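You operate a simulated robot arm through the tools that you are given. There is no shell and no other tool. Be economical: measure what you need, move in short steps, check, and stop when the job is done.

You run a simulated robot arm. Do the job below in one go: nothing can be reset, and whatever is moved stays where it is left.

## Task
Scrub the scale off the steel block and grease its plain end.
Fine: put both brushes back; the block goes in the grey parts tray. Set down upright: scrubbing brush, grease brush. A coat counts when it lies all over at full strength: go over it till it gets no stronger. What is to be rubbed or washed off counts as gone when no trace of it is left.

It is judged by the outcome, as a careful person would: the job done as asked, and still so three seconds after it is handed in. It fails if anything else is knocked over, pushed out of place, dropped, spilled or broken.

## Robot
A 7-joint arm with a two-finger parallel gripper on a trunk, on a base that drives. Base frame: it is fixed to the floor where the robot stands at the start and does not move with it; the origin is under the middle of the robot, x ahead of it, y to its left, z up; the surface under the hand at the start is at about z = 75. Units: cm, rad, N and s.
With the tool pointing down near the work surface it reaches from about 10 to 56 cm from the robot's upright axis, wherever it stands. Its first joint turns from -2.897 to 2.897 rad. Places, roughly: grease tin [10, 10, 80]; inside of the grey parts tray [20, 20, 80]. Payload 1.57 kg.
Tool frame: the origin (TCP) lies between the finger pads and is the grasp point; the fingertips stand 3 cm ahead of it; z points along the fingers, y is the line along which they close. Largest opening 8 cm; finger width 1.7, thickness 1.2; the body of the gripper, 4 by 8.2 cm, starts 8 cm behind the TCP.
Orientation is that of the tool frame in the base frame, as a unit quaternion [x, y, z, w]. With the fingers straight down and closing along the base's y, the tool's x points along the base's -x, its y along +y and its z along -z.

## Interface
- The arm moves only by the tool servo_tool. Its argument "series" is a list of rows, each a list of 7 numbers: the shift along the tool's x, y, z in units of 400 mm (1.0 is 400 mm), then the turn, a rotation vector about the tool's x, y, z in units of 180 degrees (1.0 is 180 degrees), then the opening, from 0 (shut) to 1 (fully open). In form: [[dx, dy, dz, rx, ry, rz, claw], ...]. A call has 1 to 10 rows; each row is the pose to reach, as a shift and turn from the pose commanded when the call began, along the tool's axes at that moment. A call with a number of a shift or a turn outside -1 to 1 is refused whole. A row lasts 0.2 s, in which the tool goes at most 5 cm and 0.15 rad; a call with a longer step from one row to the next is refused whole, and so is a gripper value outside its range. Where a pose cannot be reached the arm comes as near as it can. A force on the tool above 40 N (or 10 N above the force at the start of the call, whichever is more), or a blocked arm, ends the call early, and 0.2 s more pass. Each finger travels about 7.2 cm/s and halts on what it meets, pressing with about 43 N; the grip force reading is that of the motor and also rises with nothing between the fingers. The clock runs only during rows and for 0.2 s after the last one: add rows that repeat a pose to give the fingers time. It gives the time, the measured TCP pose, the force on the tool (base axes), the opening and the grip force at its end, in the units of the frame above (readings bear some noise), with the torque about the TCP (base axes, N m) and any sound that the robot's microphone picked up, and new pictures: "views" is both (left out), scene, wrist or none.
- Cameras (640 x 400 px; columns grow to the right, rows downward): "scene" is now at [18.94, 5.21, 146.66]; the picture's right is [0.94, -0.34, 0.00], its down [-0.32, -0.88, -0.36] and it looks along [0.12, 0.34, -0.93] (base axes); focal length 250 px, centre (320, 200). "wrist" rides on the gripper at [7.2, -0.7, -12.2] in the tool frame; the picture's right is [0.09, 1.00, 0.00], its down [-0.84, 0.08, -0.54] and it looks along [-0.54, 0.05, 0.84] (tool axes); focal length 238 px, centre (320, 200). There is no depth. A picture from a camera that has moved, and an enlarged one, comes with that camera's place and axes in the base frame and with its lens.
- raise_lower(by): slides the trunk up (or, below 0, down) by that many cm; the arm and the scene camera ride with it, the base frame stays. It gives what a move gives, with no picture.
- steer(legs): drives the robot by 1 to 6 legs, each [ahead, left, turn to the left] in cm, cm and rad, along the robot's own axes; the way and the turn of a leg run together, so that a leg with both is an arc; at most 150 cm and 3.142 rad a leg. The arm and the cameras ride along, it lands a little off, and it stops where it bumps. It gives what a move gives, and a new picture of the scene camera.
- turn_head(pan, tilt): turns the head with the scene camera to pan (to the left, within 1.501 rad either way) and tilt (down, from -0.506 to 1.204), counted from straight ahead of the robot. It gives what a move gives, and a new picture of the scene camera.
- zoom(camera, box): a new picture of the part [left, top, right, bottom] of that camera's present view, enlarged. No time passes.
- close_job(): hands the job in; it is judged then, once.

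Go step by step. Nothing tells you exact positions but the pictures and the camera data: compare them with the known pose of the tool, close in by small moves and look again before you grip or let go. The budget is 120 turns and 260 pictures, counting those below and the enlarged ones. Unless the task says otherwise, let go and move clear before handing in, and close with one line.

The tools are called after "Request:" by a JSON object that holds its "method" and its "body". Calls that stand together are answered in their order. servo_tool: Moves the arm, as the interface text tells. Its arguments: {"type":"object","properties":{"series":{"type":"array"},"views":{"type":"string","enum":["both","scene","wrist","none"]}},"required":["series"]} The other tools are called the same way: raise_lower (by) slides the trunk up or down; steer (legs) drives the base; turn_head (pan, tilt) turns the head that bears the scene camera; zoom (camera, box) takes an enlarged picture of a part of a camera's view; close_job () hands the job in.

At the start:

```text
time_s: 0.0
ee_pos: [37.76, 20.52, 111.71]
orientation: [0.0, 1.0, -0.001, -0.001]
contact_force: [1.4, -1.7, 0.5]
ft_torque: [-0.01, 0.0, -0.02]
opening: 8.01
finger_force: 0.0
trunk travel left (down, up): [-72.5, 26.5]
robot x, y, heading: [-0.15, 0.01, -0.001]
head pan, tilt: [1.223, 1.201]
```

scene: 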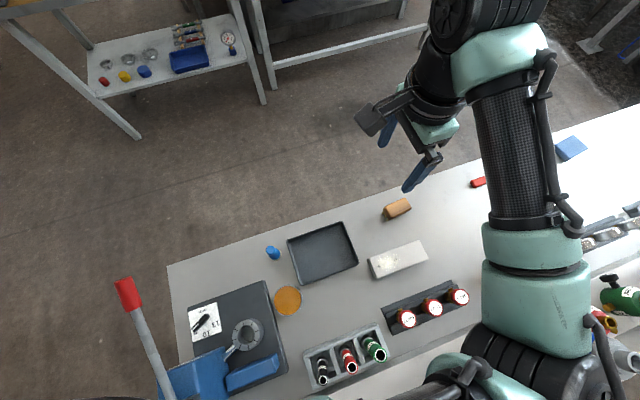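
wrist: 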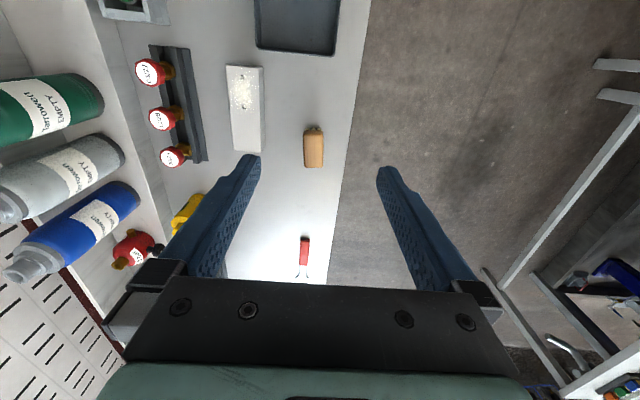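

I see a bench with a grey tray, a block with pale scale, a wooden brush, an orange tin and a blue-handled item. I'll enlarge the pictures to identify things.

Request:
{"method": "zoom", "body": {"camera": "scene", "box": [160, 180, 480, 380]}}

Request:
{"method": "zoom", "body": {"camera": "wrist", "box": [190, 50, 350, 150]}}

Request:
{"method": "zoom", "body": {"camera": "scene", "box": [255, 180, 455, 305]}}

```text
2.00 times, centred on (320, 280) of scene
camera zoom: at [18.94, 5.21, 146.66], right [0.94, -0.34, 0.0], down [-0.32, -0.88, -0.36], along [0.12, 0.34, -0.93], focal length 501 px, centre (320, 40)
```

zoom: 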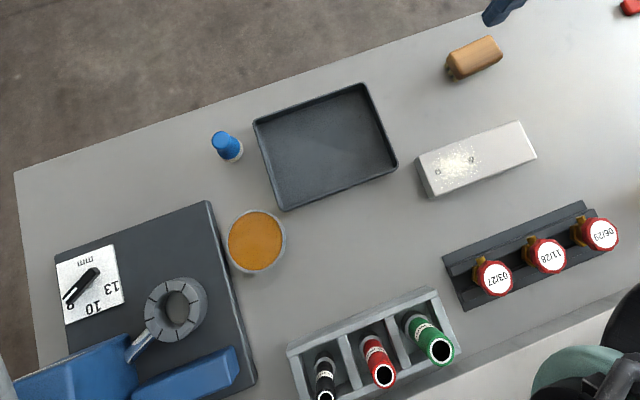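

```text
4.00 times, centred on (270, 100) of wrist
camera zoom: at [30.5, 19.93, 123.83], right [-0.09, 1.0, 0.0], down [0.84, 0.08, 0.54], along [0.54, 0.05, -0.84], focal length 953 px, centre (520, 600)
```

zoom: 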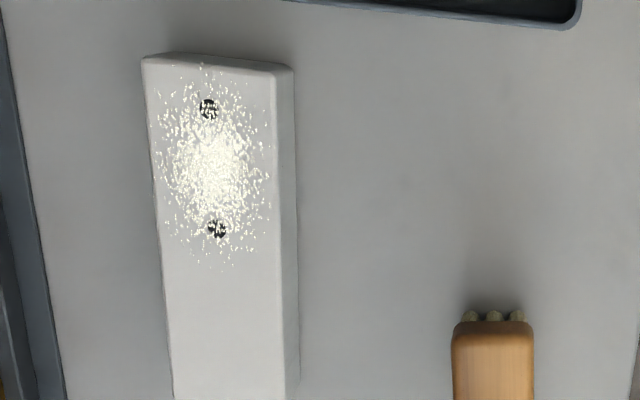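

```text
3.20 times, centred on (355, 242) of scene
camera zoom: at [18.94, 5.21, 146.66], right [0.94, -0.34, 0.0], down [-0.32, -0.88, -0.36], along [0.12, 0.34, -0.93], focal length 801 px, centre (208, 64)
```

zoom: 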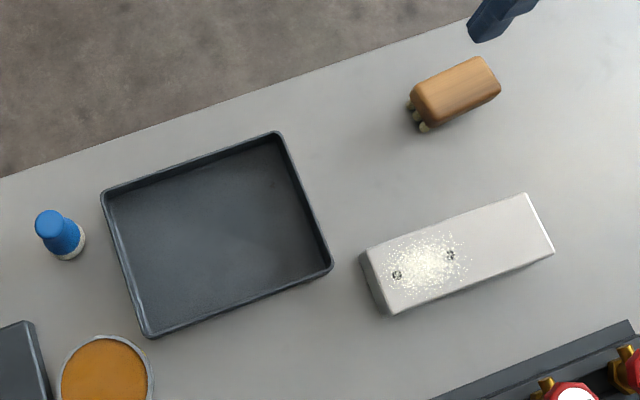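

Block lies at about x 34–49.5, y 4.5–9.8, with scale at its near-tray end; the wooden scrub brush is at about (47.6, 20), blue grease brush at (10.6, 19.8), tin at (11, 8). I'll move above the scrub brush and look closer.

Request:
{"method": "servo_tool", "body": {"series": [[-0.05, -0.002, 0.08, 0, 0, 0, 1], [-0.1, -0.004, 0.16, 0, 0, 0, 1], [-0.15, -0.006, 0.25, 0, 0, 0, 1], [-0.2, -0.008, 0.34, 0, 0, 0, 1], [-0.246, -0.01, 0.42, 0, 0, 0, 1], [-0.246, -0.01, 0.42, 0, 0, 0, 1]]}}

Request:
{"method": "zoom", "body": {"camera": "scene", "box": [235, 220, 315, 270]}}

```text
time_s: 1.4
ee_pos: [47.43, 20.2, 95.05]
orientation: [0.0, 1.0, -0.001, 0.0]
contact_force: [-0.2, 0.4, -0.1]
ft_torque: [-0.01, 0.0, -0.01]
opening: 8.03
finger_force: 0.1
trunk travel left (down, up): [-72.5, 26.5]
robot x, y, heading: [-0.04, -0.12, -0.0]
head pan, tilt: [1.223, 1.201]
camera scene: at [18.92, 5.19, 146.66], right [0.94, -0.34, 0.0], down [-0.32, -0.88, -0.36], along [0.12, 0.34, -0.93], focal length 250 px, centre (320, 200)
camera wrist: at [40.3, 19.67, 107.14], right [-0.09, 1.0, 0.0], down [0.84, 0.08, 0.54], along [0.54, 0.05, -0.84], focal length 238 px, centre (320, 200)
```

scene: 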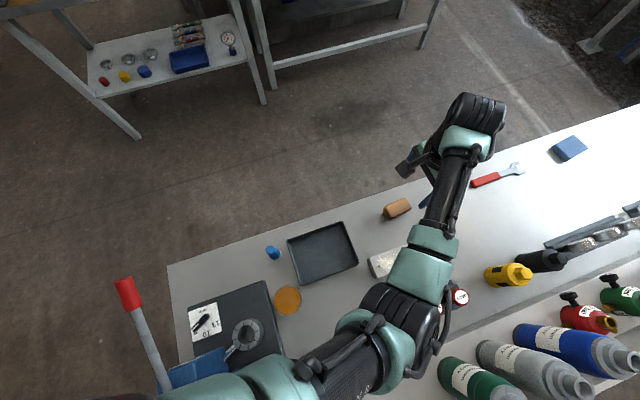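
wrist: 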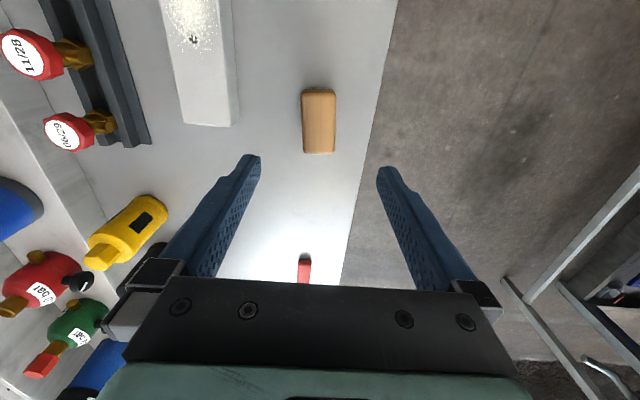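

```text
8.00 times, centred on (275, 245) of scene
camera zoom: at [18.92, 5.19, 146.66], right [0.94, -0.34, 0.0], down [-0.32, -0.88, -0.36], along [0.12, 0.34, -0.93], focal length 2003 px, centre (680, -160)
```

zoom: 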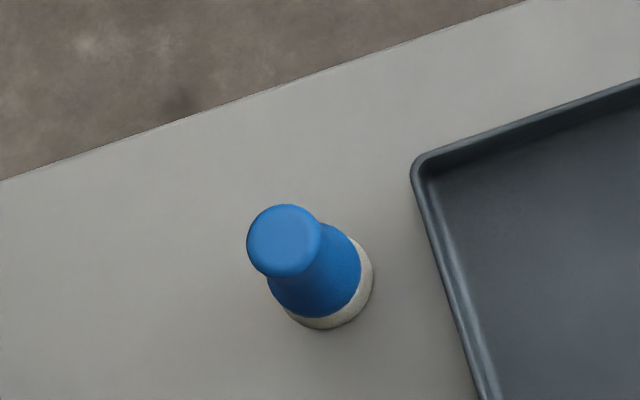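

The brush is right below the gripper, about 7.5 x 4 cm along x. I go down partway and look to gauge its height.

Request:
{"method": "servo_tool", "body": {"series": [[0, 0, 0.1, 0, 0, 0, 1], [0, 0, 0.2, 0, 0, 0, 1], [0, 0, 0.25, 0, 0, 0, 1]], "views": "wrist"}}

Request:
{"method": "zoom", "body": {"camera": "scene", "box": [360, 180, 440, 230]}}

```text
time_s: 2.2
ee_pos: [47.59, 20.25, 85.0]
orientation: [-0.001, 1.0, -0.001, 0.001]
contact_force: [0.4, -0.9, -0.7]
ft_torque: [0.0, 0.01, -0.01]
opening: 8.01
finger_force: 0.1
trunk travel left (down, up): [-72.5, 26.5]
robot x, y, heading: [-0.02, -0.18, -0.001]
head pan, tilt: [1.223, 1.201]
camera wrist: at [40.29, 19.59, 97.12], right [-0.09, 1.0, 0.0], down [0.84, 0.08, 0.54], along [0.54, 0.05, -0.84], focal length 238 px, centre (320, 200)
```

wrist: 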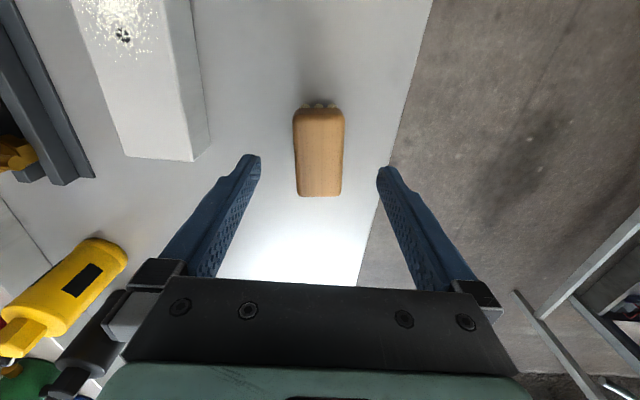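

```text
8.00 times, centred on (400, 205) of scene
camera zoom: at [18.94, 5.21, 146.66], right [0.94, -0.34, 0.0], down [-0.32, -0.88, -0.36], along [0.12, 0.34, -0.93], focal length 2003 px, centre (-320, 160)
```

zoom: 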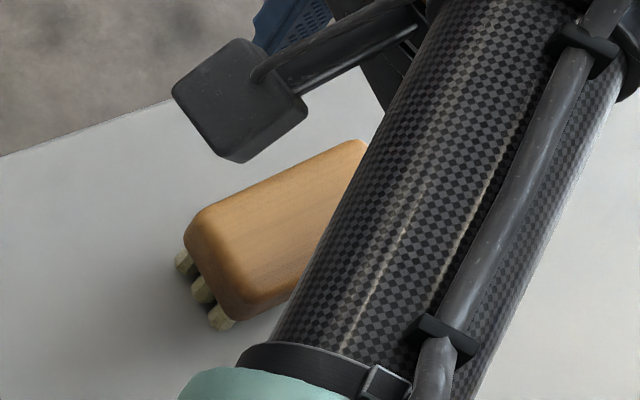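

The brush top is at about z 79.7. I go down to TCP z≈79.2 so the fingertips stay clear of the bristle ends, and close.

Request:
{"method": "servo_tool", "body": {"series": [[0, 0, 0.08, 0, 0, 0, 1], [0, 0, 0.145, 0, 0, 0, 1], [0, 0, 0.145, 0, 0, 0, 0.7], [0, 0, 0.145, 0, 0, 0, 0.4], [0, 0, 0.145, 0, 0, 0, 0.3], [0, 0, 0.145, 0, 0, 0, 0.3], [0, 0, 0.145, 0, 0, 0, 0.3]], "views": "both"}}

```text
time_s: 3.8
ee_pos: [47.41, 20.23, 79.26]
orientation: [0.0, 1.0, 0.0, 0.0]
contact_force: [0.5, 0.1, -0.1]
ft_torque: [0.0, 0.01, -0.01]
opening: 3.96
finger_force: 43.2
trunk travel left (down, up): [-72.5, 26.5]
robot x, y, heading: [-0.24, 0.1, 0.002]
head pan, tilt: [1.223, 1.201]
camera scene: at [18.94, 5.21, 146.66], right [0.94, -0.34, 0.0], down [-0.32, -0.88, -0.36], along [0.12, 0.34, -0.93], focal length 250 px, centre (320, 200)
camera wrist: at [40.27, 19.63, 91.35], right [-0.09, 1.0, 0.0], down [0.84, 0.08, 0.54], along [0.54, 0.05, -0.84], focal length 238 px, centre (320, 200)
```

scene: 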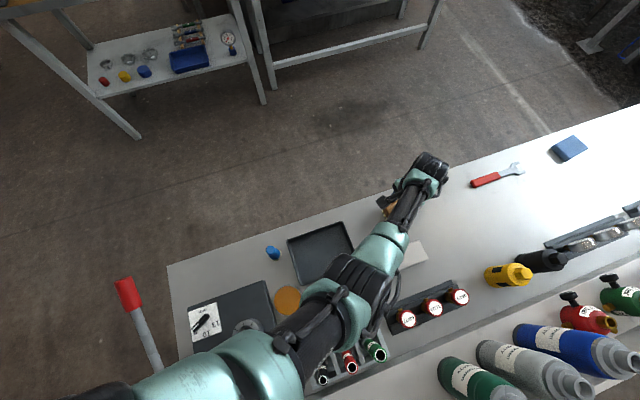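
wrist: 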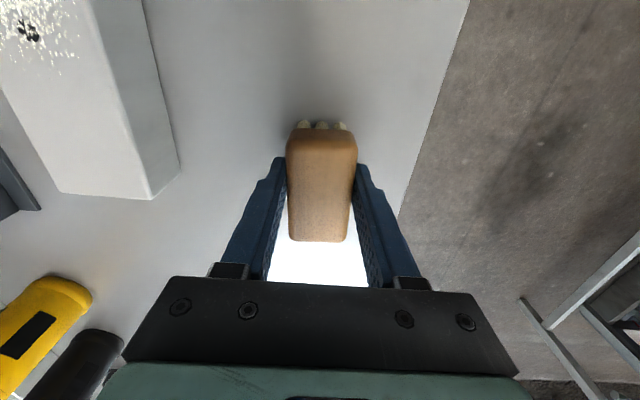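

The brush is gripped (home TCP pose 47.5, 20.2, 79.25). I estimate the block top at z≈79.6; I lift and carry the brush over the scale and look.

Request:
{"method": "servo_tool", "body": {"series": [[0, 0, -0.1, 0, 0, 0, 0.3], [0, 0, -0.2, 0, 0, 0, 0.3], [0, 0, -0.3, 0, 0, 0, 0.3], [0.058, -0.084, -0.3, 0, 0, 0, 0.3], [0.116, -0.168, -0.3, 0, 0, 0, 0.3], [0.174, -0.252, -0.3, 0, 0, 0, 0.3], [0.2325, -0.335, -0.3, 0, 0, 0, 0.3], [0.2325, -0.335, -0.3, 0, 0, 0, 0.3]]}}

```text
time_s: 5.6
ee_pos: [38.17, 6.66, 91.15]
orientation: [0.001, 1.0, 0.0, 0.0]
contact_force: [0.4, -0.5, -0.3]
ft_torque: [0.03, 0.0, 0.02]
opening: 3.89
finger_force: 42.9
trunk travel left (down, up): [-72.5, 26.5]
robot x, y, heading: [-0.42, -0.06, -0.003]
head pan, tilt: [1.223, 1.201]
camera scene: at [18.98, 5.24, 146.65], right [0.94, -0.34, 0.0], down [-0.32, -0.88, -0.36], along [0.12, 0.34, -0.93], focal length 250 px, centre (320, 200)
camera wrist: at [30.99, 6.08, 103.25], right [-0.09, 1.0, 0.0], down [0.84, 0.08, 0.54], along [0.54, 0.05, -0.84], focal length 238 px, centre (320, 200)
```

scene: 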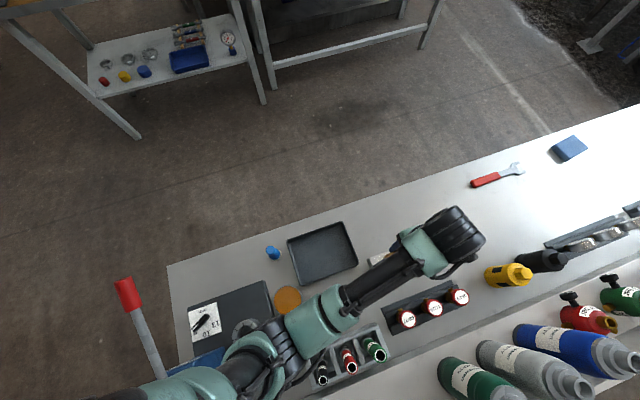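
wrist: 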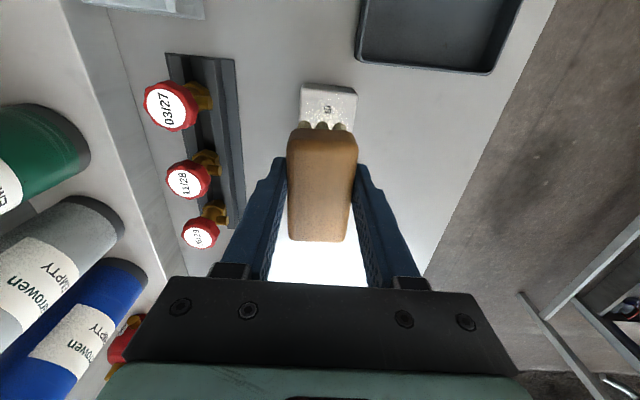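

The block's near end is at x≈34.2, y 4.7–9.8. I lower the brush until it touches.

Request:
{"method": "servo_tool", "body": {"series": [[0, 0.006, 0.06, 0, 0, 0, 0.3], [0, 0.012, 0.12, 0, 0, 0, 0.3], [0, 0.013, 0.15, 0, 0, 0, 0.3], [0, 0.013, 0.165, 0, 0, 0, 0.3], [0, 0.013, 0.172, 0, 0, 0, 0.3], [0, 0.013, 0.177, 0, 0, 0, 0.3]]}}

Request:
{"method": "zoom", "body": {"camera": "wrist", "box": [240, 60, 400, 160]}}

```text
time_s: 7.0
ee_pos: [38.2, 7.19, 83.96]
orientation: [0.001, 1.0, -0.001, 0.0]
contact_force: [-0.6, -0.5, -0.8]
ft_torque: [0.0, -0.04, 0.02]
opening: 3.89
finger_force: 43.4
trunk travel left (down, up): [-72.5, 26.5]
robot x, y, heading: [-0.19, 0.01, 0.001]
head pan, tilt: [1.223, 1.201]
camera scene: at [18.95, 5.21, 146.66], right [0.94, -0.34, 0.0], down [-0.32, -0.88, -0.36], along [0.12, 0.34, -0.93], focal length 250 px, centre (320, 200)
camera wrist: at [31.07, 6.62, 96.15], right [-0.09, 1.0, 0.0], down [0.84, 0.08, 0.54], along [0.54, 0.05, -0.84], focal length 238 px, centre (320, 200)
```

scene: 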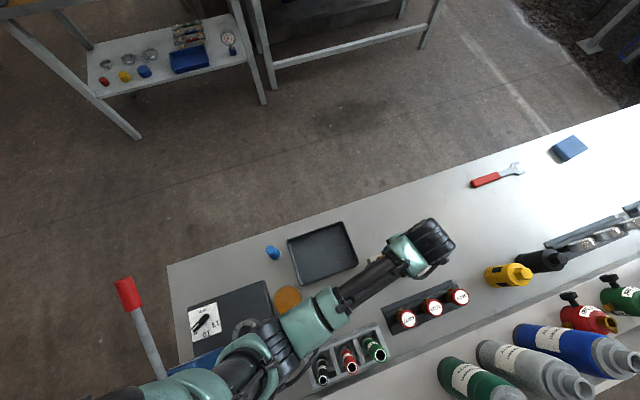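
wrist: 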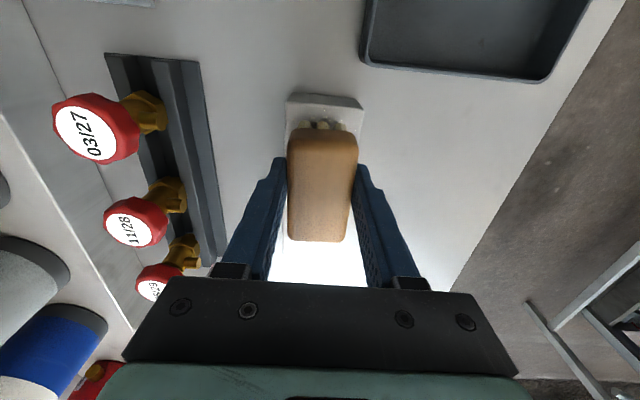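

```text
4.00 times, centred on (320, 110) of wrist
camera zoom: at [31.07, 6.62, 96.15], right [-0.09, 1.0, 0.0], down [0.84, 0.08, 0.54], along [0.54, 0.05, -0.84], focal length 953 px, centre (320, 560)
```

zoom: 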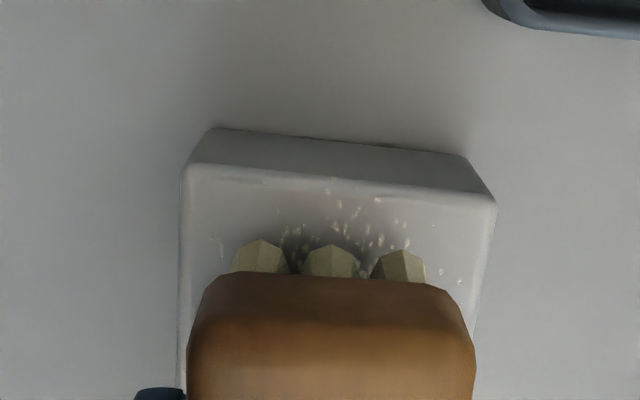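

Close to contact. I lower in small steps until force appears.

Request:
{"method": "servo_tool", "body": {"series": [[0, 0, 0.005, 0, 0, 0, 0.3], [0, 0, 0.01, 0, 0, 0, 0.3], [0, 0, 0.01, 0, 0, 0, 0.3]], "views": "none"}}

```text
time_s: 7.8
ee_pos: [38.21, 7.21, 83.7]
orientation: [0.0, 1.0, -0.001, -0.001]
contact_force: [0.2, -0.1, -0.8]
ft_torque: [0.0, -0.02, 0.03]
opening: 3.9
finger_force: 42.4
trunk travel left (down, up): [-72.5, 26.5]
robot x, y, heading: [-0.37, 0.19, -0.003]
head pan, tilt: [1.223, 1.201]
```

Request:
{"method": "servo_tool", "body": {"series": [[0, 0, 0.005, 0, 0, 0, 0.3], [0, 0, 0.01, 0, 0, 0, 0.3], [0, 0, 0.015, 0, 0, 0, 0.3], [0, 0, 0.015, 0, 0, 0, 0.3]], "views": "wrist"}}

Request:
{"method": "zoom", "body": {"camera": "wrist", "box": [240, 60, 400, 160]}}

```text
time_s: 8.8
ee_pos: [38.13, 7.23, 83.24]
orientation: [-0.001, 1.0, 0.0, 0.002]
contact_force: [-3.7, 0.7, 22.0]
ft_torque: [-0.01, 0.59, 0.07]
opening: 3.87
finger_force: 42.8
trunk travel left (down, up): [-72.5, 26.5]
robot x, y, heading: [-0.19, 0.08, -0.001]
head pan, tilt: [1.223, 1.201]
camera wrist: at [30.97, 6.61, 95.33], right [-0.09, 1.0, 0.0], down [0.83, 0.08, 0.55], along [0.54, 0.05, -0.84], focal length 238 px, centre (320, 200)
```

wrist: 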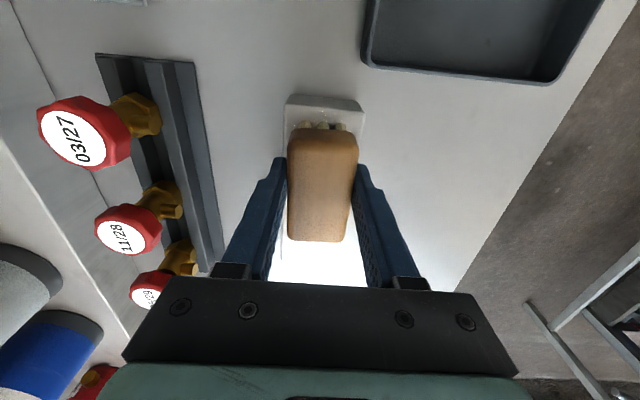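

```text
4.00 times, centred on (320, 110) of wrist
camera zoom: at [30.97, 6.61, 95.33], right [-0.09, 1.0, 0.0], down [0.83, 0.08, 0.55], along [0.54, 0.05, -0.84], focal length 953 px, centre (320, 560)
```

zoom: 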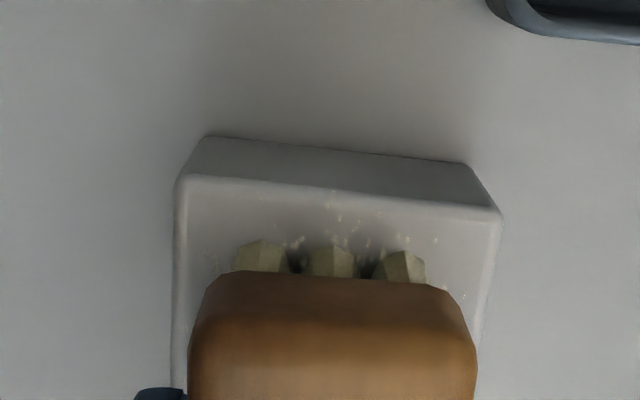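

Contact at z≈83.4 (22 N now). I ease off a little and make gentle strokes over the scale.

Request:
{"method": "servo_tool", "body": {"series": [[0, 0, -0.002, 0, 0, 0, 0.3], [0.03, 0, -0.002, 0, 0, 0, 0.3], [0.05, 0, -0.002, 0, 0, 0, 0.3], [0.025, 0, -0.002, 0, 0, 0, 0.3], [0, 0, -0.002, 0, 0, 0, 0.3], [-0.025, 0, -0.002, 0, 0, 0, 0.3], [-0.05, 0, -0.002, 0, 0, 0, 0.3], [-0.025, 0, -0.002, 0, 0, 0, 0.3], [0, 0, -0.002, 0, 0, 0, 0.3]], "views": "wrist"}}

Request:
{"method": "zoom", "body": {"camera": "wrist", "box": [240, 60, 400, 160]}}

```text
time_s: 10.8
ee_pos: [38.2, 7.31, 83.31]
orientation: [0.0, 1.0, 0.0, 0.002]
contact_force: [6.1, -0.2, 19.7]
ft_torque: [0.02, 0.11, -0.02]
opening: 3.9
finger_force: 43.4
trunk travel left (down, up): [-72.5, 26.5]
robot x, y, heading: [-0.01, -0.13, 0.0]
head pan, tilt: [1.223, 1.201]
camera wrist: at [31.04, 6.65, 95.32], right [-0.09, 1.0, 0.0], down [0.83, 0.08, 0.55], along [0.54, 0.05, -0.84], focal length 238 px, centre (320, 200)
```

wrist: 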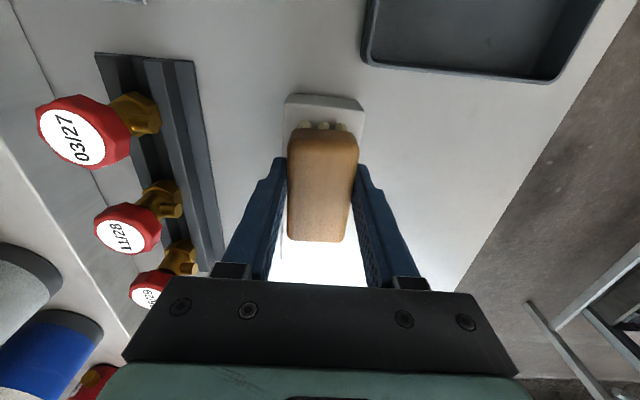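

```text
4.00 times, centred on (320, 110) of wrist
camera zoom: at [31.04, 6.65, 95.32], right [-0.09, 1.0, 0.0], down [0.83, 0.08, 0.55], along [0.54, 0.05, -0.84], focal length 953 px, centre (320, 560)
```

zoom: 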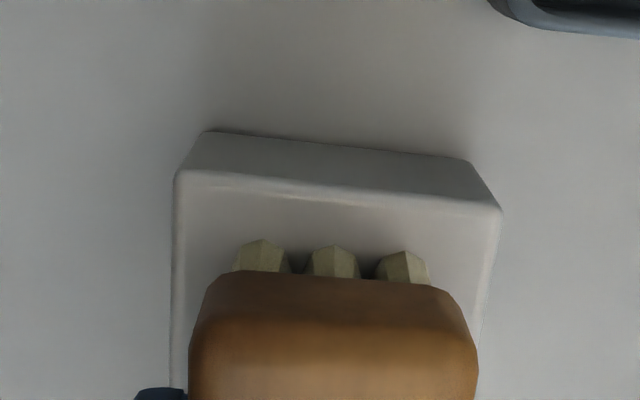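

It works; the block stays put. Now strokes offset to both sides.

Request:
{"method": "servo_tool", "body": {"series": [[0.025, 0.022, 0, 0, 0, 0, 0.3], [0.055, 0.022, 0, 0, 0, 0, 0.3], [0.025, 0.022, 0, 0, 0, 0, 0.3], [-0.01, 0.022, 0, 0, 0, 0, 0.3], [-0.05, 0.022, 0, 0, 0, 0, 0.3], [-0.05, -0.022, 0, 0, 0, 0, 0.3], [-0.01, -0.025, 0, 0, 0, 0, 0.3], [0.025, -0.025, 0, 0, 0, 0, 0.3], [0.055, -0.025, 0, 0, 0, 0, 0.3], [0.0, -0.025, 0, 0, 0, 0, 0.3]], "views": "none"}}

Request:
{"method": "servo_tool", "body": {"series": [[-0.04, 0, 0, 0, 0, 0, 0.3], [-0.03, 0.02, 0, 0, 0, 0, 0.3], [0, 0.04, 0, 0, 0, 0, 0.3], [0.04, 0.03, 0, 0, 0, 0, 0.3], [0, 0.025, 0, 0, 0, 0, 0.3], [-0.05, 0.025, 0, 0, 0, 0, 0.3], [-0.05, 0.025, -0.08, 0, 0, 0, 0.3], [-0.15, 0.1, -0.16, 0, 0, 0, 0.3], [-0.2, 0.2, -0.2, 0, 0, 0, 0.3]], "views": "both"}}

Request:
{"method": "zoom", "body": {"camera": "wrist", "box": [160, 0, 352, 120]}}

Request:
{"method": "zoom", "body": {"camera": "scene", "box": [350, 220, 446, 280]}}

```text
time_s: 13.0
ee_pos: [38.16, 6.36, 83.19]
orientation: [0.0, 1.0, -0.001, -0.002]
contact_force: [-10.1, -0.4, 24.3]
ft_torque: [0.05, -0.31, 0.04]
opening: 3.87
finger_force: 43.1
trunk travel left (down, up): [-72.5, 26.5]
robot x, y, heading: [0.04, 0.05, 0.002]
head pan, tilt: [1.223, 1.201]
```

```text
refused: row 8 steps farther than a row can; nothing moved
```

```text
3.33 times, centred on (256, 60) of wrist
camera zoom: at [30.89, 5.76, 95.37], right [-0.09, 1.0, 0.0], down [0.84, 0.08, 0.54], along [0.54, 0.05, -0.84], focal length 794 px, centre (533, 667)
```

zoom: 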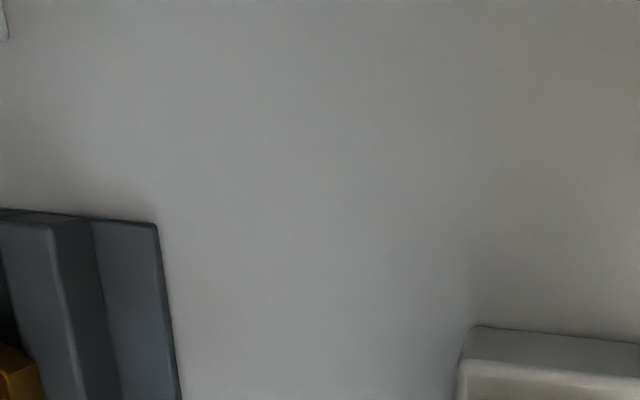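

```text
6.67 times, centred on (398, 250) of scene
camera zoom: at [18.8, 5.19, 146.7], right [0.94, -0.34, 0.0], down [-0.32, -0.88, -0.36], along [0.12, 0.34, -0.93], focal length 1669 px, centre (-200, -133)
```

zoom: 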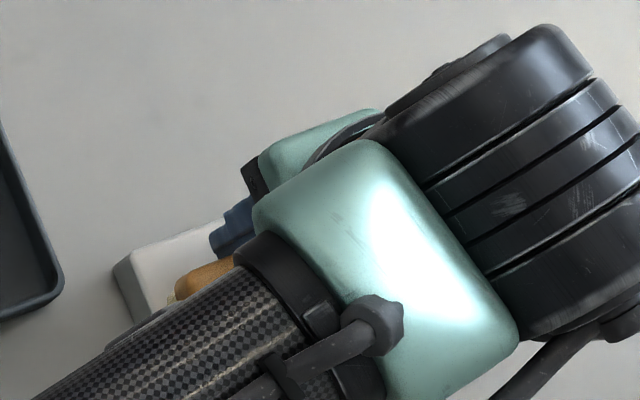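

Now I do a second pass and then lift and move toward the brush's home so that I can see the block.

Request:
{"method": "servo_tool", "body": {"series": [[-0.04, 0, 0, 0, 0, 0, 0.3], [-0.03, 0.02, 0, 0, 0, 0, 0.3], [0, 0.04, 0, 0, 0, 0, 0.3], [0.04, 0.03, 0, 0, 0, 0, 0.3], [0, 0.025, 0, 0, 0, 0, 0.3], [-0.05, 0.025, 0, 0, 0, 0, 0.3], [-0.05, 0.025, -0.08, 0, 0, 0, 0.3], [-0.05, 0.1, -0.16, 0, 0, 0, 0.3], [-0.11, 0.2, -0.18, 0, 0, 0, 0.3], [-0.16, 0.3, -0.18, 0, 0, 0, 0.3]], "views": "both"}}

Request:
{"method": "zoom", "body": {"camera": "wrist", "box": [110, 0, 302, 120]}}

Request:
{"method": "zoom", "body": {"camera": "scene", "box": [350, 220, 446, 280]}}

```text
time_s: 15.2
ee_pos: [44.75, 18.27, 90.27]
orientation: [0.0, 1.0, -0.002, 0.0]
contact_force: [-0.6, 1.1, -0.4]
ft_torque: [-0.02, 0.02, 0.04]
opening: 3.87
finger_force: 42.7
trunk travel left (down, up): [-72.5, 26.5]
robot x, y, heading: [-0.16, -0.17, 0.001]
head pan, tilt: [1.223, 1.201]
camera scene: at [18.95, 5.27, 146.65], right [0.94, -0.34, 0.0], down [-0.32, -0.88, -0.36], along [0.12, 0.34, -0.93], focal length 250 px, centre (320, 200)
camera wrist: at [37.45, 17.69, 102.46], right [-0.09, 1.0, 0.0], down [0.84, 0.08, 0.54], along [0.54, 0.05, -0.84], focal length 238 px, centre (320, 200)
```

scene: 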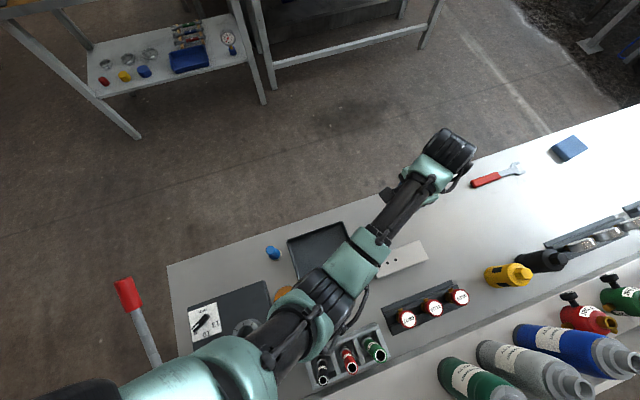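
wrist: 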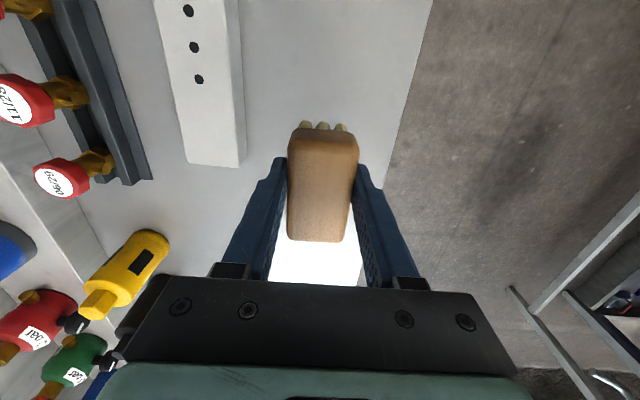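

```text
3.33 times, centred on (206, 60) of wrist
camera zoom: at [37.45, 17.69, 102.46], right [-0.09, 1.0, 0.0], down [0.84, 0.08, 0.54], along [0.54, 0.05, -0.84], focal length 794 px, centre (700, 667)
```

zoom: 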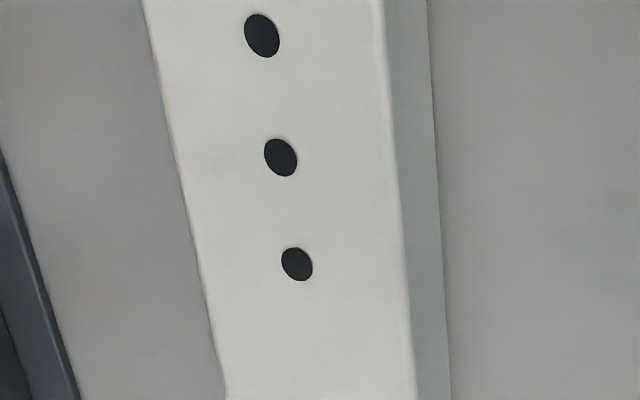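

```text
6.67 times, centred on (398, 250) of scene
camera zoom: at [18.95, 5.27, 146.65], right [0.94, -0.34, 0.0], down [-0.32, -0.88, -0.36], along [0.12, 0.34, -0.93], focal length 1669 px, centre (-200, -133)
```

zoom: 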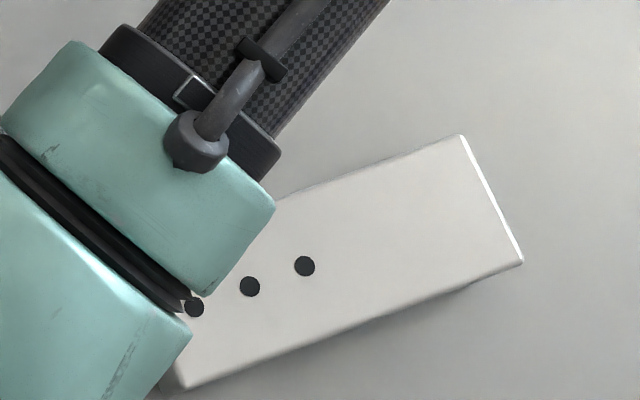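

Three drill holes have appeared from under the scale; it looks clean. I step back with the brush to check the near end thoroughly before putting it back.

Request:
{"method": "servo_tool", "body": {"series": [[0.1, 0, -0.02, 0, 0, 0, 0.3], [0.2, 0, -0.05, 0, 0, 0, 0.3], [0.25, 0, -0.05, 0, 0, 0, 0.3], [0.25, 0, -0.05, 0, 0, 0, 0.3]], "views": "wrist"}}

Request:
{"method": "zoom", "body": {"camera": "wrist", "box": [130, 40, 290, 140]}}

```text
time_s: 16.2
ee_pos: [34.77, 18.26, 92.33]
orientation: [0.001, 1.0, -0.001, 0.0]
contact_force: [-0.5, 0.1, -0.5]
ft_torque: [-0.02, 0.0, 0.01]
opening: 3.88
finger_force: 43.6
trunk travel left (down, up): [-72.5, 26.5]
robot x, y, heading: [-0.03, -0.57, 0.0]
head pan, tilt: [1.223, 1.201]
camera wrist: at [27.61, 17.69, 104.51], right [-0.09, 1.0, 0.0], down [0.84, 0.08, 0.54], along [0.54, 0.05, -0.84], focal length 238 px, centre (320, 200)
```

wrist: 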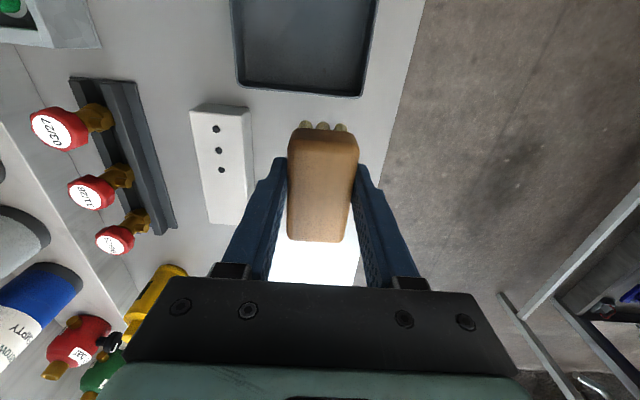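

```text
4.00 times, centred on (210, 90) of wrist
camera zoom: at [27.61, 17.69, 104.51], right [-0.09, 1.0, 0.0], down [0.84, 0.08, 0.54], along [0.54, 0.05, -0.84], focal length 953 px, centre (760, 640)
```

zoom: 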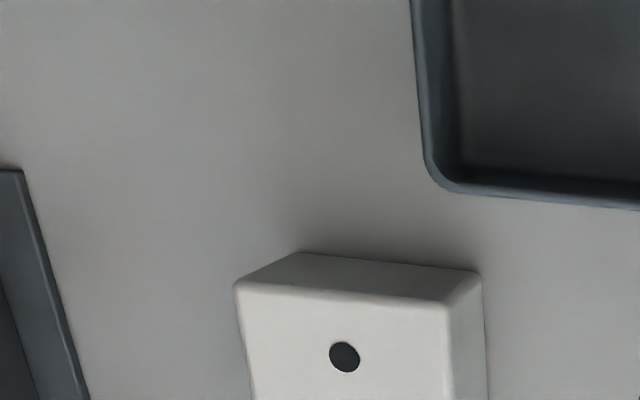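

Request:
{"method": "zoom", "body": {"camera": "wrist", "box": [160, 95, 280, 170]}}

Request:
{"method": "zoom", "body": {"camera": "wrist", "box": [160, 160, 280, 235]}}

```text
5.33 times, centred on (220, 132) of wrist
camera zoom: at [27.61, 17.69, 104.51], right [-0.09, 1.0, 0.0], down [0.84, 0.08, 0.54], along [0.54, 0.05, -0.84], focal length 1271 px, centre (853, 560)
```

zoom: 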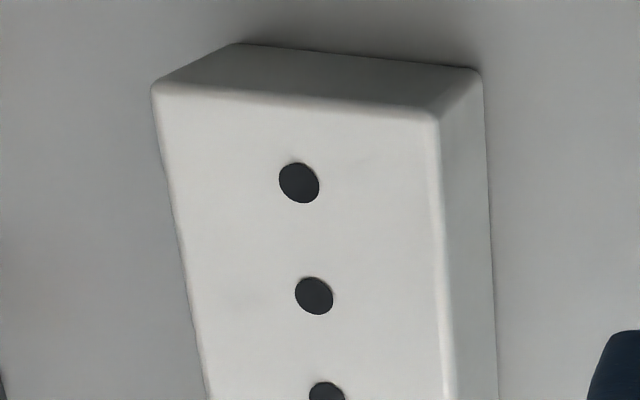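

```text
5.33 times, centred on (220, 198) of wrist
camera zoom: at [27.61, 17.69, 104.51], right [-0.09, 1.0, 0.0], down [0.84, 0.08, 0.54], along [0.54, 0.05, -0.84], focal length 1271 px, centre (853, 213)
```

zoom: 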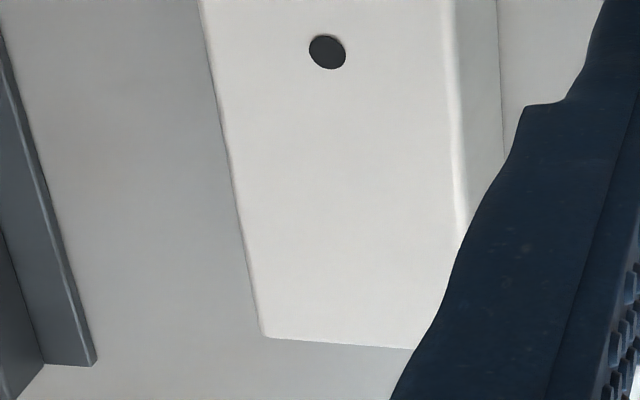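

There may be a faint trace left of the second hole; I enlarge more.

Request:
{"method": "zoom", "body": {"camera": "wrist", "box": [184, 110, 248, 150]}}

Request:
{"method": "zoom", "body": {"camera": "wrist", "box": [190, 140, 254, 180]}}

```text
10.00 times, centred on (216, 130) of wrist
camera zoom: at [27.61, 17.69, 104.51], right [-0.09, 1.0, 0.0], down [0.84, 0.08, 0.54], along [0.54, 0.05, -0.84], focal length 2384 px, centre (1360, 900)
```

zoom: 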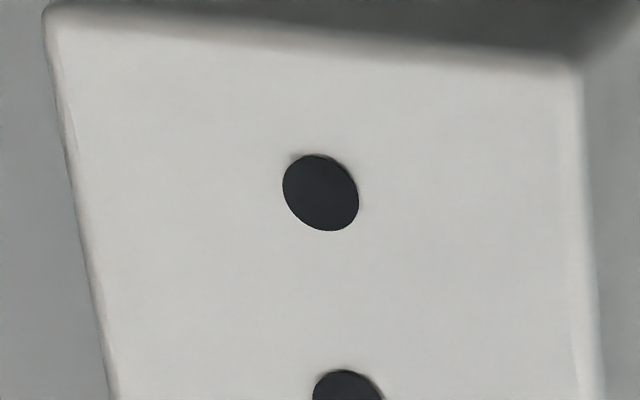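

```text
10.00 times, centred on (222, 160) of wrist
camera zoom: at [27.61, 17.69, 104.51], right [-0.09, 1.0, 0.0], down [0.84, 0.08, 0.54], along [0.54, 0.05, -0.84], focal length 2384 px, centre (1300, 600)
```

zoom: 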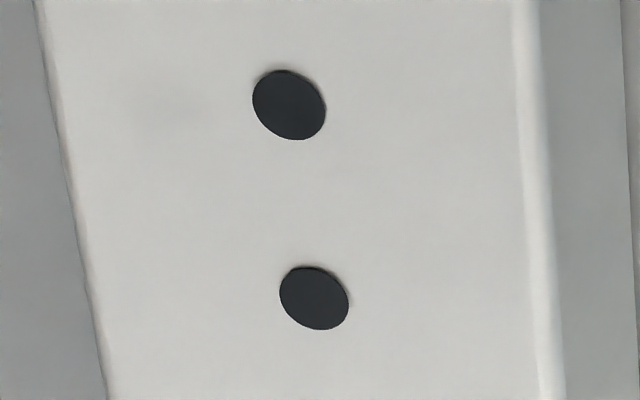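

Clean, no trace. Now the scrub brush goes back to its place.

Request:
{"method": "servo_tool", "body": {"series": [[-0.1, 0.015, 0, 0, 0, 0, 0.3], [-0.2, 0.03, 0.02, 0, 0, 0, 0.3], [-0.3, 0.049, 0.05, 0, 0, 0, 0.3], [-0.3175, 0.049, 0.15, 0, 0, 0, 0.3], [-0.3175, 0.049, 0.25, 0, 0, 0, 0.3], [-0.3175, 0.049, 0.3, 0, 0, 0, 0.3], [-0.3175, 0.049, 0.315, 0, 0, 0, 0.3]], "views": "wrist"}}

```text
time_s: 17.8
ee_pos: [47.3, 20.06, 79.66]
orientation: [0.0, 1.0, 0.0, 0.0]
contact_force: [0.2, 0.4, -1.6]
ft_torque: [-0.01, 0.04, 0.0]
opening: 3.89
finger_force: 43.3
trunk travel left (down, up): [-72.5, 26.5]
robot x, y, heading: [-0.06, -0.15, -0.0]
head pan, tilt: [1.223, 1.201]
camera wrist: at [40.11, 19.51, 91.76], right [-0.09, 1.0, 0.0], down [0.84, 0.08, 0.54], along [0.54, 0.05, -0.84], focal length 238 px, centre (320, 200)
```

wrist: 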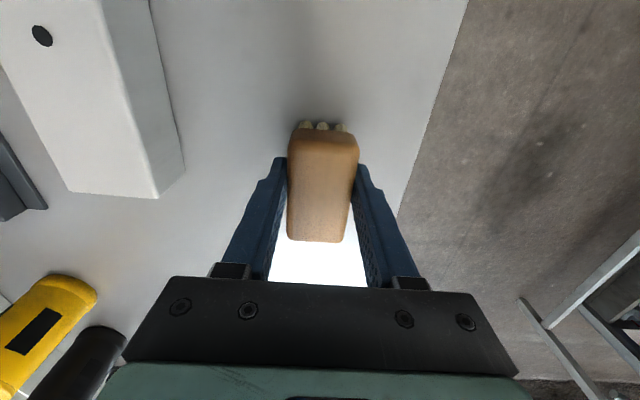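

Almost down. I lower the last 4 mm, open slowly, and rise.

Request:
{"method": "servo_tool", "body": {"series": [[-0.003, 0.002, 0.005, 0, 0, 0, 0.3], [-0.003, 0.002, 0.01, 0, 0, 0, 0.3], [-0.003, 0.002, 0.01, 0, 0, 0, 0.6], [-0.003, 0.002, 0.01, 0, 0, 0, 1], [-0.003, 0.002, 0.01, 0, 0, 0, 1], [-0.003, 0.002, -0.05, 0, 0, 0, 1], [-0.003, 0.002, -0.15, 0, 0, 0, 1], [-0.003, 0.002, -0.25, 0, 0, 0, 1]], "views": "both"}}

```text
time_s: 19.6
ee_pos: [47.3, 20.03, 89.75]
orientation: [0.0, 1.0, -0.001, 0.0]
contact_force: [0.2, 0.3, 0.7]
ft_torque: [0.03, -0.02, -0.01]
opening: 8.0
finger_force: 0.0
trunk travel left (down, up): [-72.5, 26.5]
robot x, y, heading: [0.07, 0.14, 0.001]
head pan, tilt: [1.223, 1.201]
camera scene: at [18.93, 5.2, 146.66], right [0.94, -0.34, 0.0], down [-0.32, -0.88, -0.36], along [0.12, 0.34, -0.93], focal length 250 px, centre (320, 200)
camera wrist: at [40.13, 19.47, 101.88], right [-0.09, 1.0, 0.0], down [0.84, 0.08, 0.54], along [0.54, 0.05, -0.84], focal length 238 px, centre (320, 200)
```

scene: 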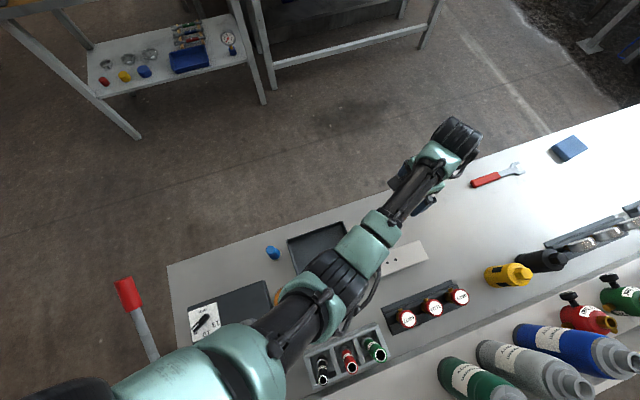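
wrist: 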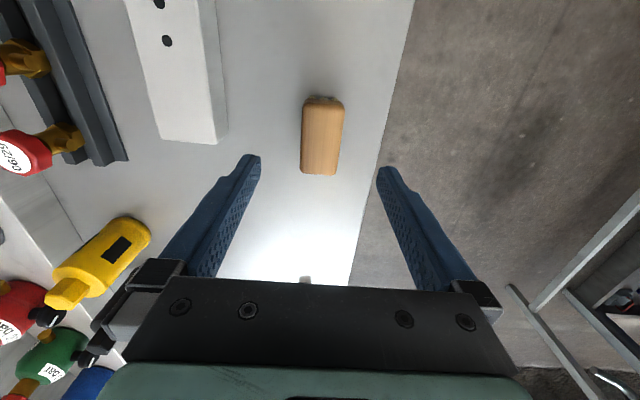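

The scrub brush stands in its place. Now I move to above the grease brush at about (10.7, 19.7), staying high.

Request:
{"method": "servo_tool", "body": {"series": [[0, 0, -0.1, 0, 0, 0, 1], [0.06, 0, -0.2, 0, 0, 0, 1], [0.16, 0, -0.25, 0, 0, 0, 1], [0.26, 0, -0.25, 0, 0, 0, 1], [0.36, 0, -0.25, 0, 0, 0, 1], [0.46, 0, -0.25, 0, 0, 0, 1], [0.55, 0, -0.25, 0, 0, 0, 1], [0.64, 0, -0.25, 0, 0, 0, 1], [0.7, 0, -0.25, 0, 0, 0, 1]], "views": "both"}}

```text
time_s: 21.6
ee_pos: [19.56, 20.25, 99.87]
orientation: [0.0, 1.0, -0.001, -0.001]
contact_force: [-1.0, 0.6, 0.7]
ft_torque: [-0.02, 0.0, 0.02]
opening: 8.02
finger_force: 0.0
out of reach, approached as far as the arm can: row 2, 3, 4, 5
trunk travel left (down, up): [-72.5, 26.5]
robot x, y, heading: [-0.01, 0.06, -0.002]
head pan, tilt: [1.223, 1.201]
camera scene: at [18.99, 5.14, 146.65], right [0.94, -0.34, 0.0], down [-0.32, -0.88, -0.36], along [0.12, 0.34, -0.93], focal length 250 px, centre (320, 200)
camera wrist: at [12.34, 19.59, 111.93], right [-0.09, 1.0, 0.0], down [0.84, 0.08, 0.54], along [0.54, 0.05, -0.84], focal length 238 px, centre (320, 200)
```

scene: 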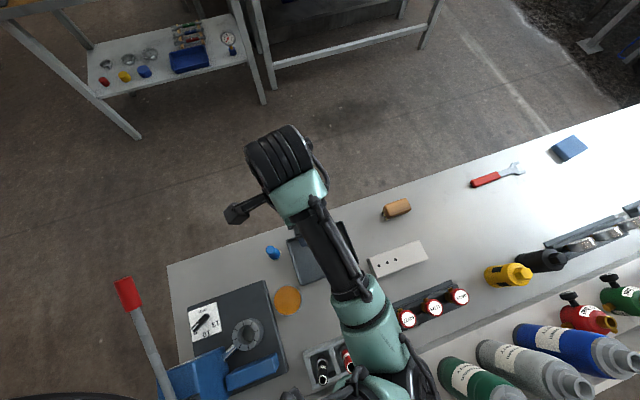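
wrist: 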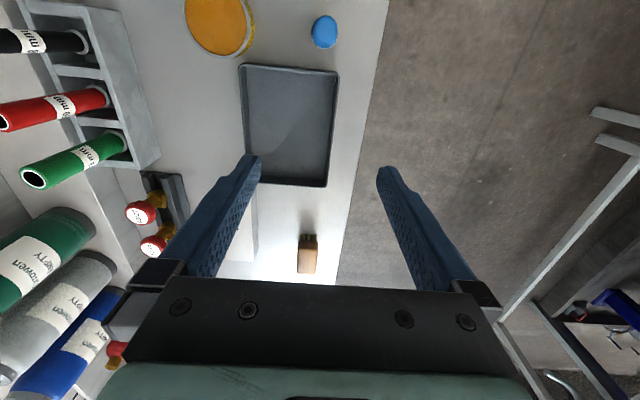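

On to above the grease brush, a bit lower.

Request:
{"method": "servo_tool", "body": {"series": [[0.08, -0.004, 0.02, 0, 0, 0, 1], [0.16, -0.008, 0.07, 0, 0, 0, 1], [0.215, -0.01, 0.12, 0, 0, 0, 1], [0.215, -0.01, 0.15, 0, 0, 0, 1], [0.215, -0.01, 0.15, 0, 0, 0, 1]], "views": "both"}}

Request:
{"method": "zoom", "body": {"camera": "wrist", "box": [240, 60, 400, 160]}}

```text
time_s: 22.8
ee_pos: [10.92, 19.88, 93.79]
orientation: [0.0, 1.0, -0.001, 0.001]
contact_force: [0.4, -0.6, 0.6]
ft_torque: [0.01, -0.02, 0.0]
opening: 8.01
finger_force: 0.1
trunk travel left (down, up): [-72.5, 26.5]
robot x, y, heading: [0.08, -0.18, 0.001]
head pan, tilt: [1.223, 1.201]
camera scene: at [18.93, 5.21, 146.66], right [0.94, -0.34, 0.0], down [-0.32, -0.88, -0.36], along [0.12, 0.34, -0.93], focal length 250 px, centre (320, 200)
camera wrist: at [3.73, 19.16, 105.9], right [-0.09, 1.0, 0.0], down [0.84, 0.08, 0.54], along [0.54, 0.05, -0.84], focal length 238 px, centre (320, 200)
```

scene: 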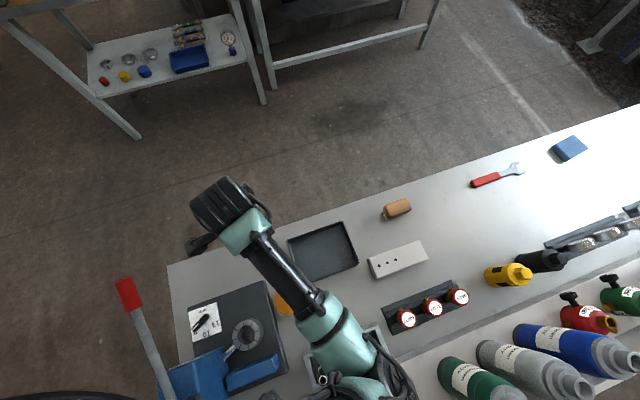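
wrist: 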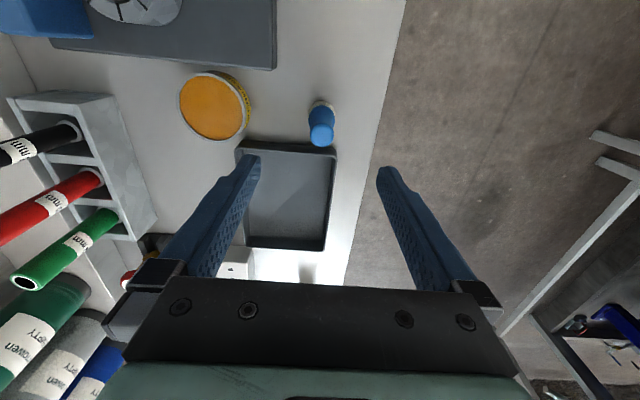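

```text
4.00 times, centred on (320, 110) of wrist
camera zoom: at [3.73, 19.16, 105.9], right [-0.09, 1.0, 0.0], down [0.84, 0.08, 0.54], along [0.54, 0.05, -0.84], focal length 953 px, centre (320, 560)
```

zoom: 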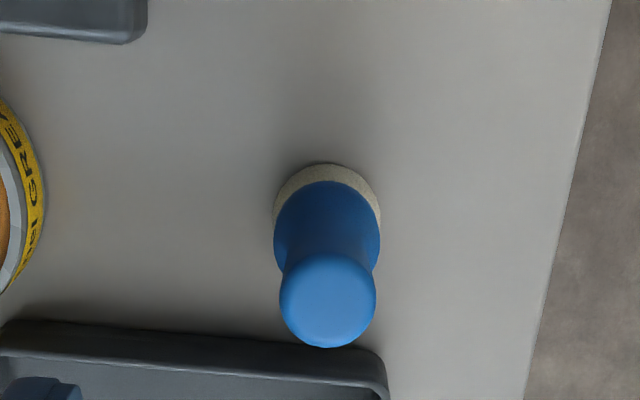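

The grease brush is at (10.7, 20.0), top at z≈84. I descend with TCP to z≈82 and grip its handle.

Request:
{"method": "servo_tool", "body": {"series": [[0.005, 0.003, 0.1, 0, 0, 0, 1], [0.005, 0.003, 0.2, 0, 0, 0, 1], [0.005, 0.003, 0.265, 0, 0, 0, 1], [0.005, 0.003, 0.295, 0, 0, 0, 1], [0.005, 0.003, 0.295, 0, 0, 0, 1]], "views": "wrist"}}

Request:
{"method": "zoom", "body": {"camera": "scene", "box": [215, 200, 327, 270]}}

```text
time_s: 24.0
ee_pos: [10.54, 19.89, 82.01]
orientation: [0.0, 1.0, -0.001, 0.0]
contact_force: [0.7, 0.6, 0.8]
ft_torque: [0.02, 0.0, -0.03]
opening: 7.99
finger_force: 0.0
trunk travel left (down, up): [-72.5, 26.5]
robot x, y, heading: [-0.06, 0.06, 0.004]
head pan, tilt: [1.223, 1.201]
camera wrist: at [3.37, 19.29, 94.02], right [-0.09, 1.0, 0.0], down [0.84, 0.08, 0.54], along [0.54, 0.05, -0.84], focal length 238 px, centre (320, 200)
```

wrist: 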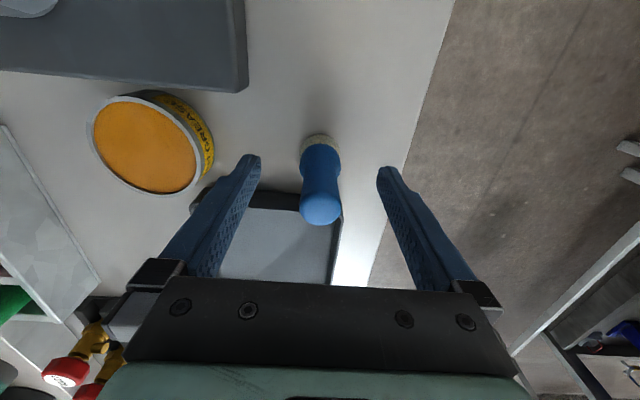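

```text
5.71 times, centred on (271, 235) of scene
camera zoom: at [18.94, 5.21, 146.66], right [0.94, -0.34, 0.0], down [-0.32, -0.88, -0.36], along [0.12, 0.34, -0.93], focal length 1431 px, centre (600, 0)
```

zoom: 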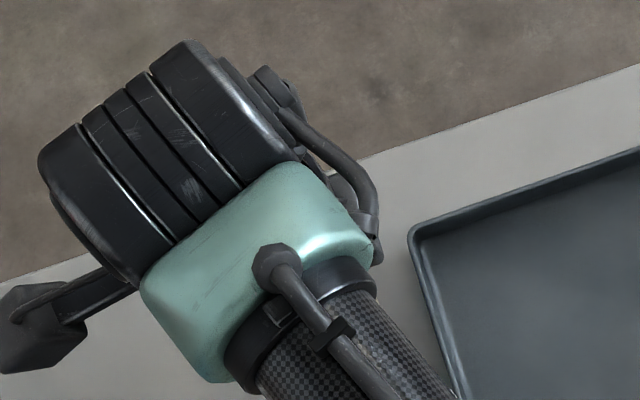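

The handle stands between the fingers. I lower 0.8 cm more and close.

Request:
{"method": "servo_tool", "body": {"series": [[-0.004, 0, 0.02, 0, 0, 0, 1], [-0.004, 0, 0.02, 0, 0, 0, 0.6], [-0.004, 0, 0.02, 0, 0, 0, 0.3], [-0.004, 0, 0.02, 0, 0, 0, 0.1], [-0.004, 0, 0.02, 0, 0, 0, 0.1], [-0.004, 0, 0.02, 0, 0, 0, 0.1]], "views": "wrist"}}

```text
time_s: 25.4
ee_pos: [10.62, 19.95, 81.19]
orientation: [0.0, 1.0, 0.001, 0.0]
contact_force: [1.1, -2.7, 22.0]
ft_torque: [-0.1, -0.12, 0.02]
opening: 2.58
finger_force: 37.4
trunk travel left (down, up): [-72.5, 26.5]
robot x, y, heading: [0.32, 0.17, -0.002]
head pan, tilt: [1.223, 1.201]
camera wrist: at [3.45, 19.35, 93.32], right [-0.09, 1.0, 0.0], down [0.84, 0.08, 0.54], along [0.54, 0.05, -0.84], focal length 238 px, centre (320, 200)
```

wrist: 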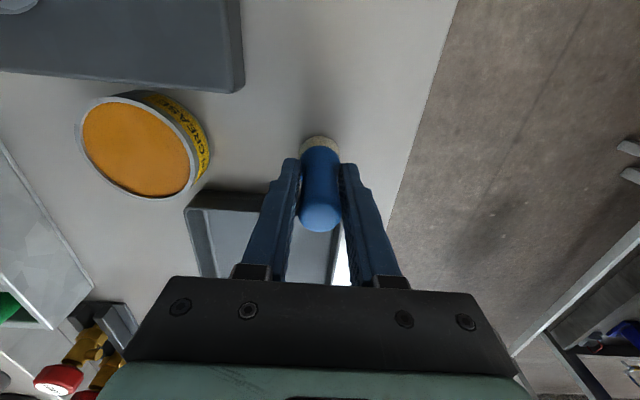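

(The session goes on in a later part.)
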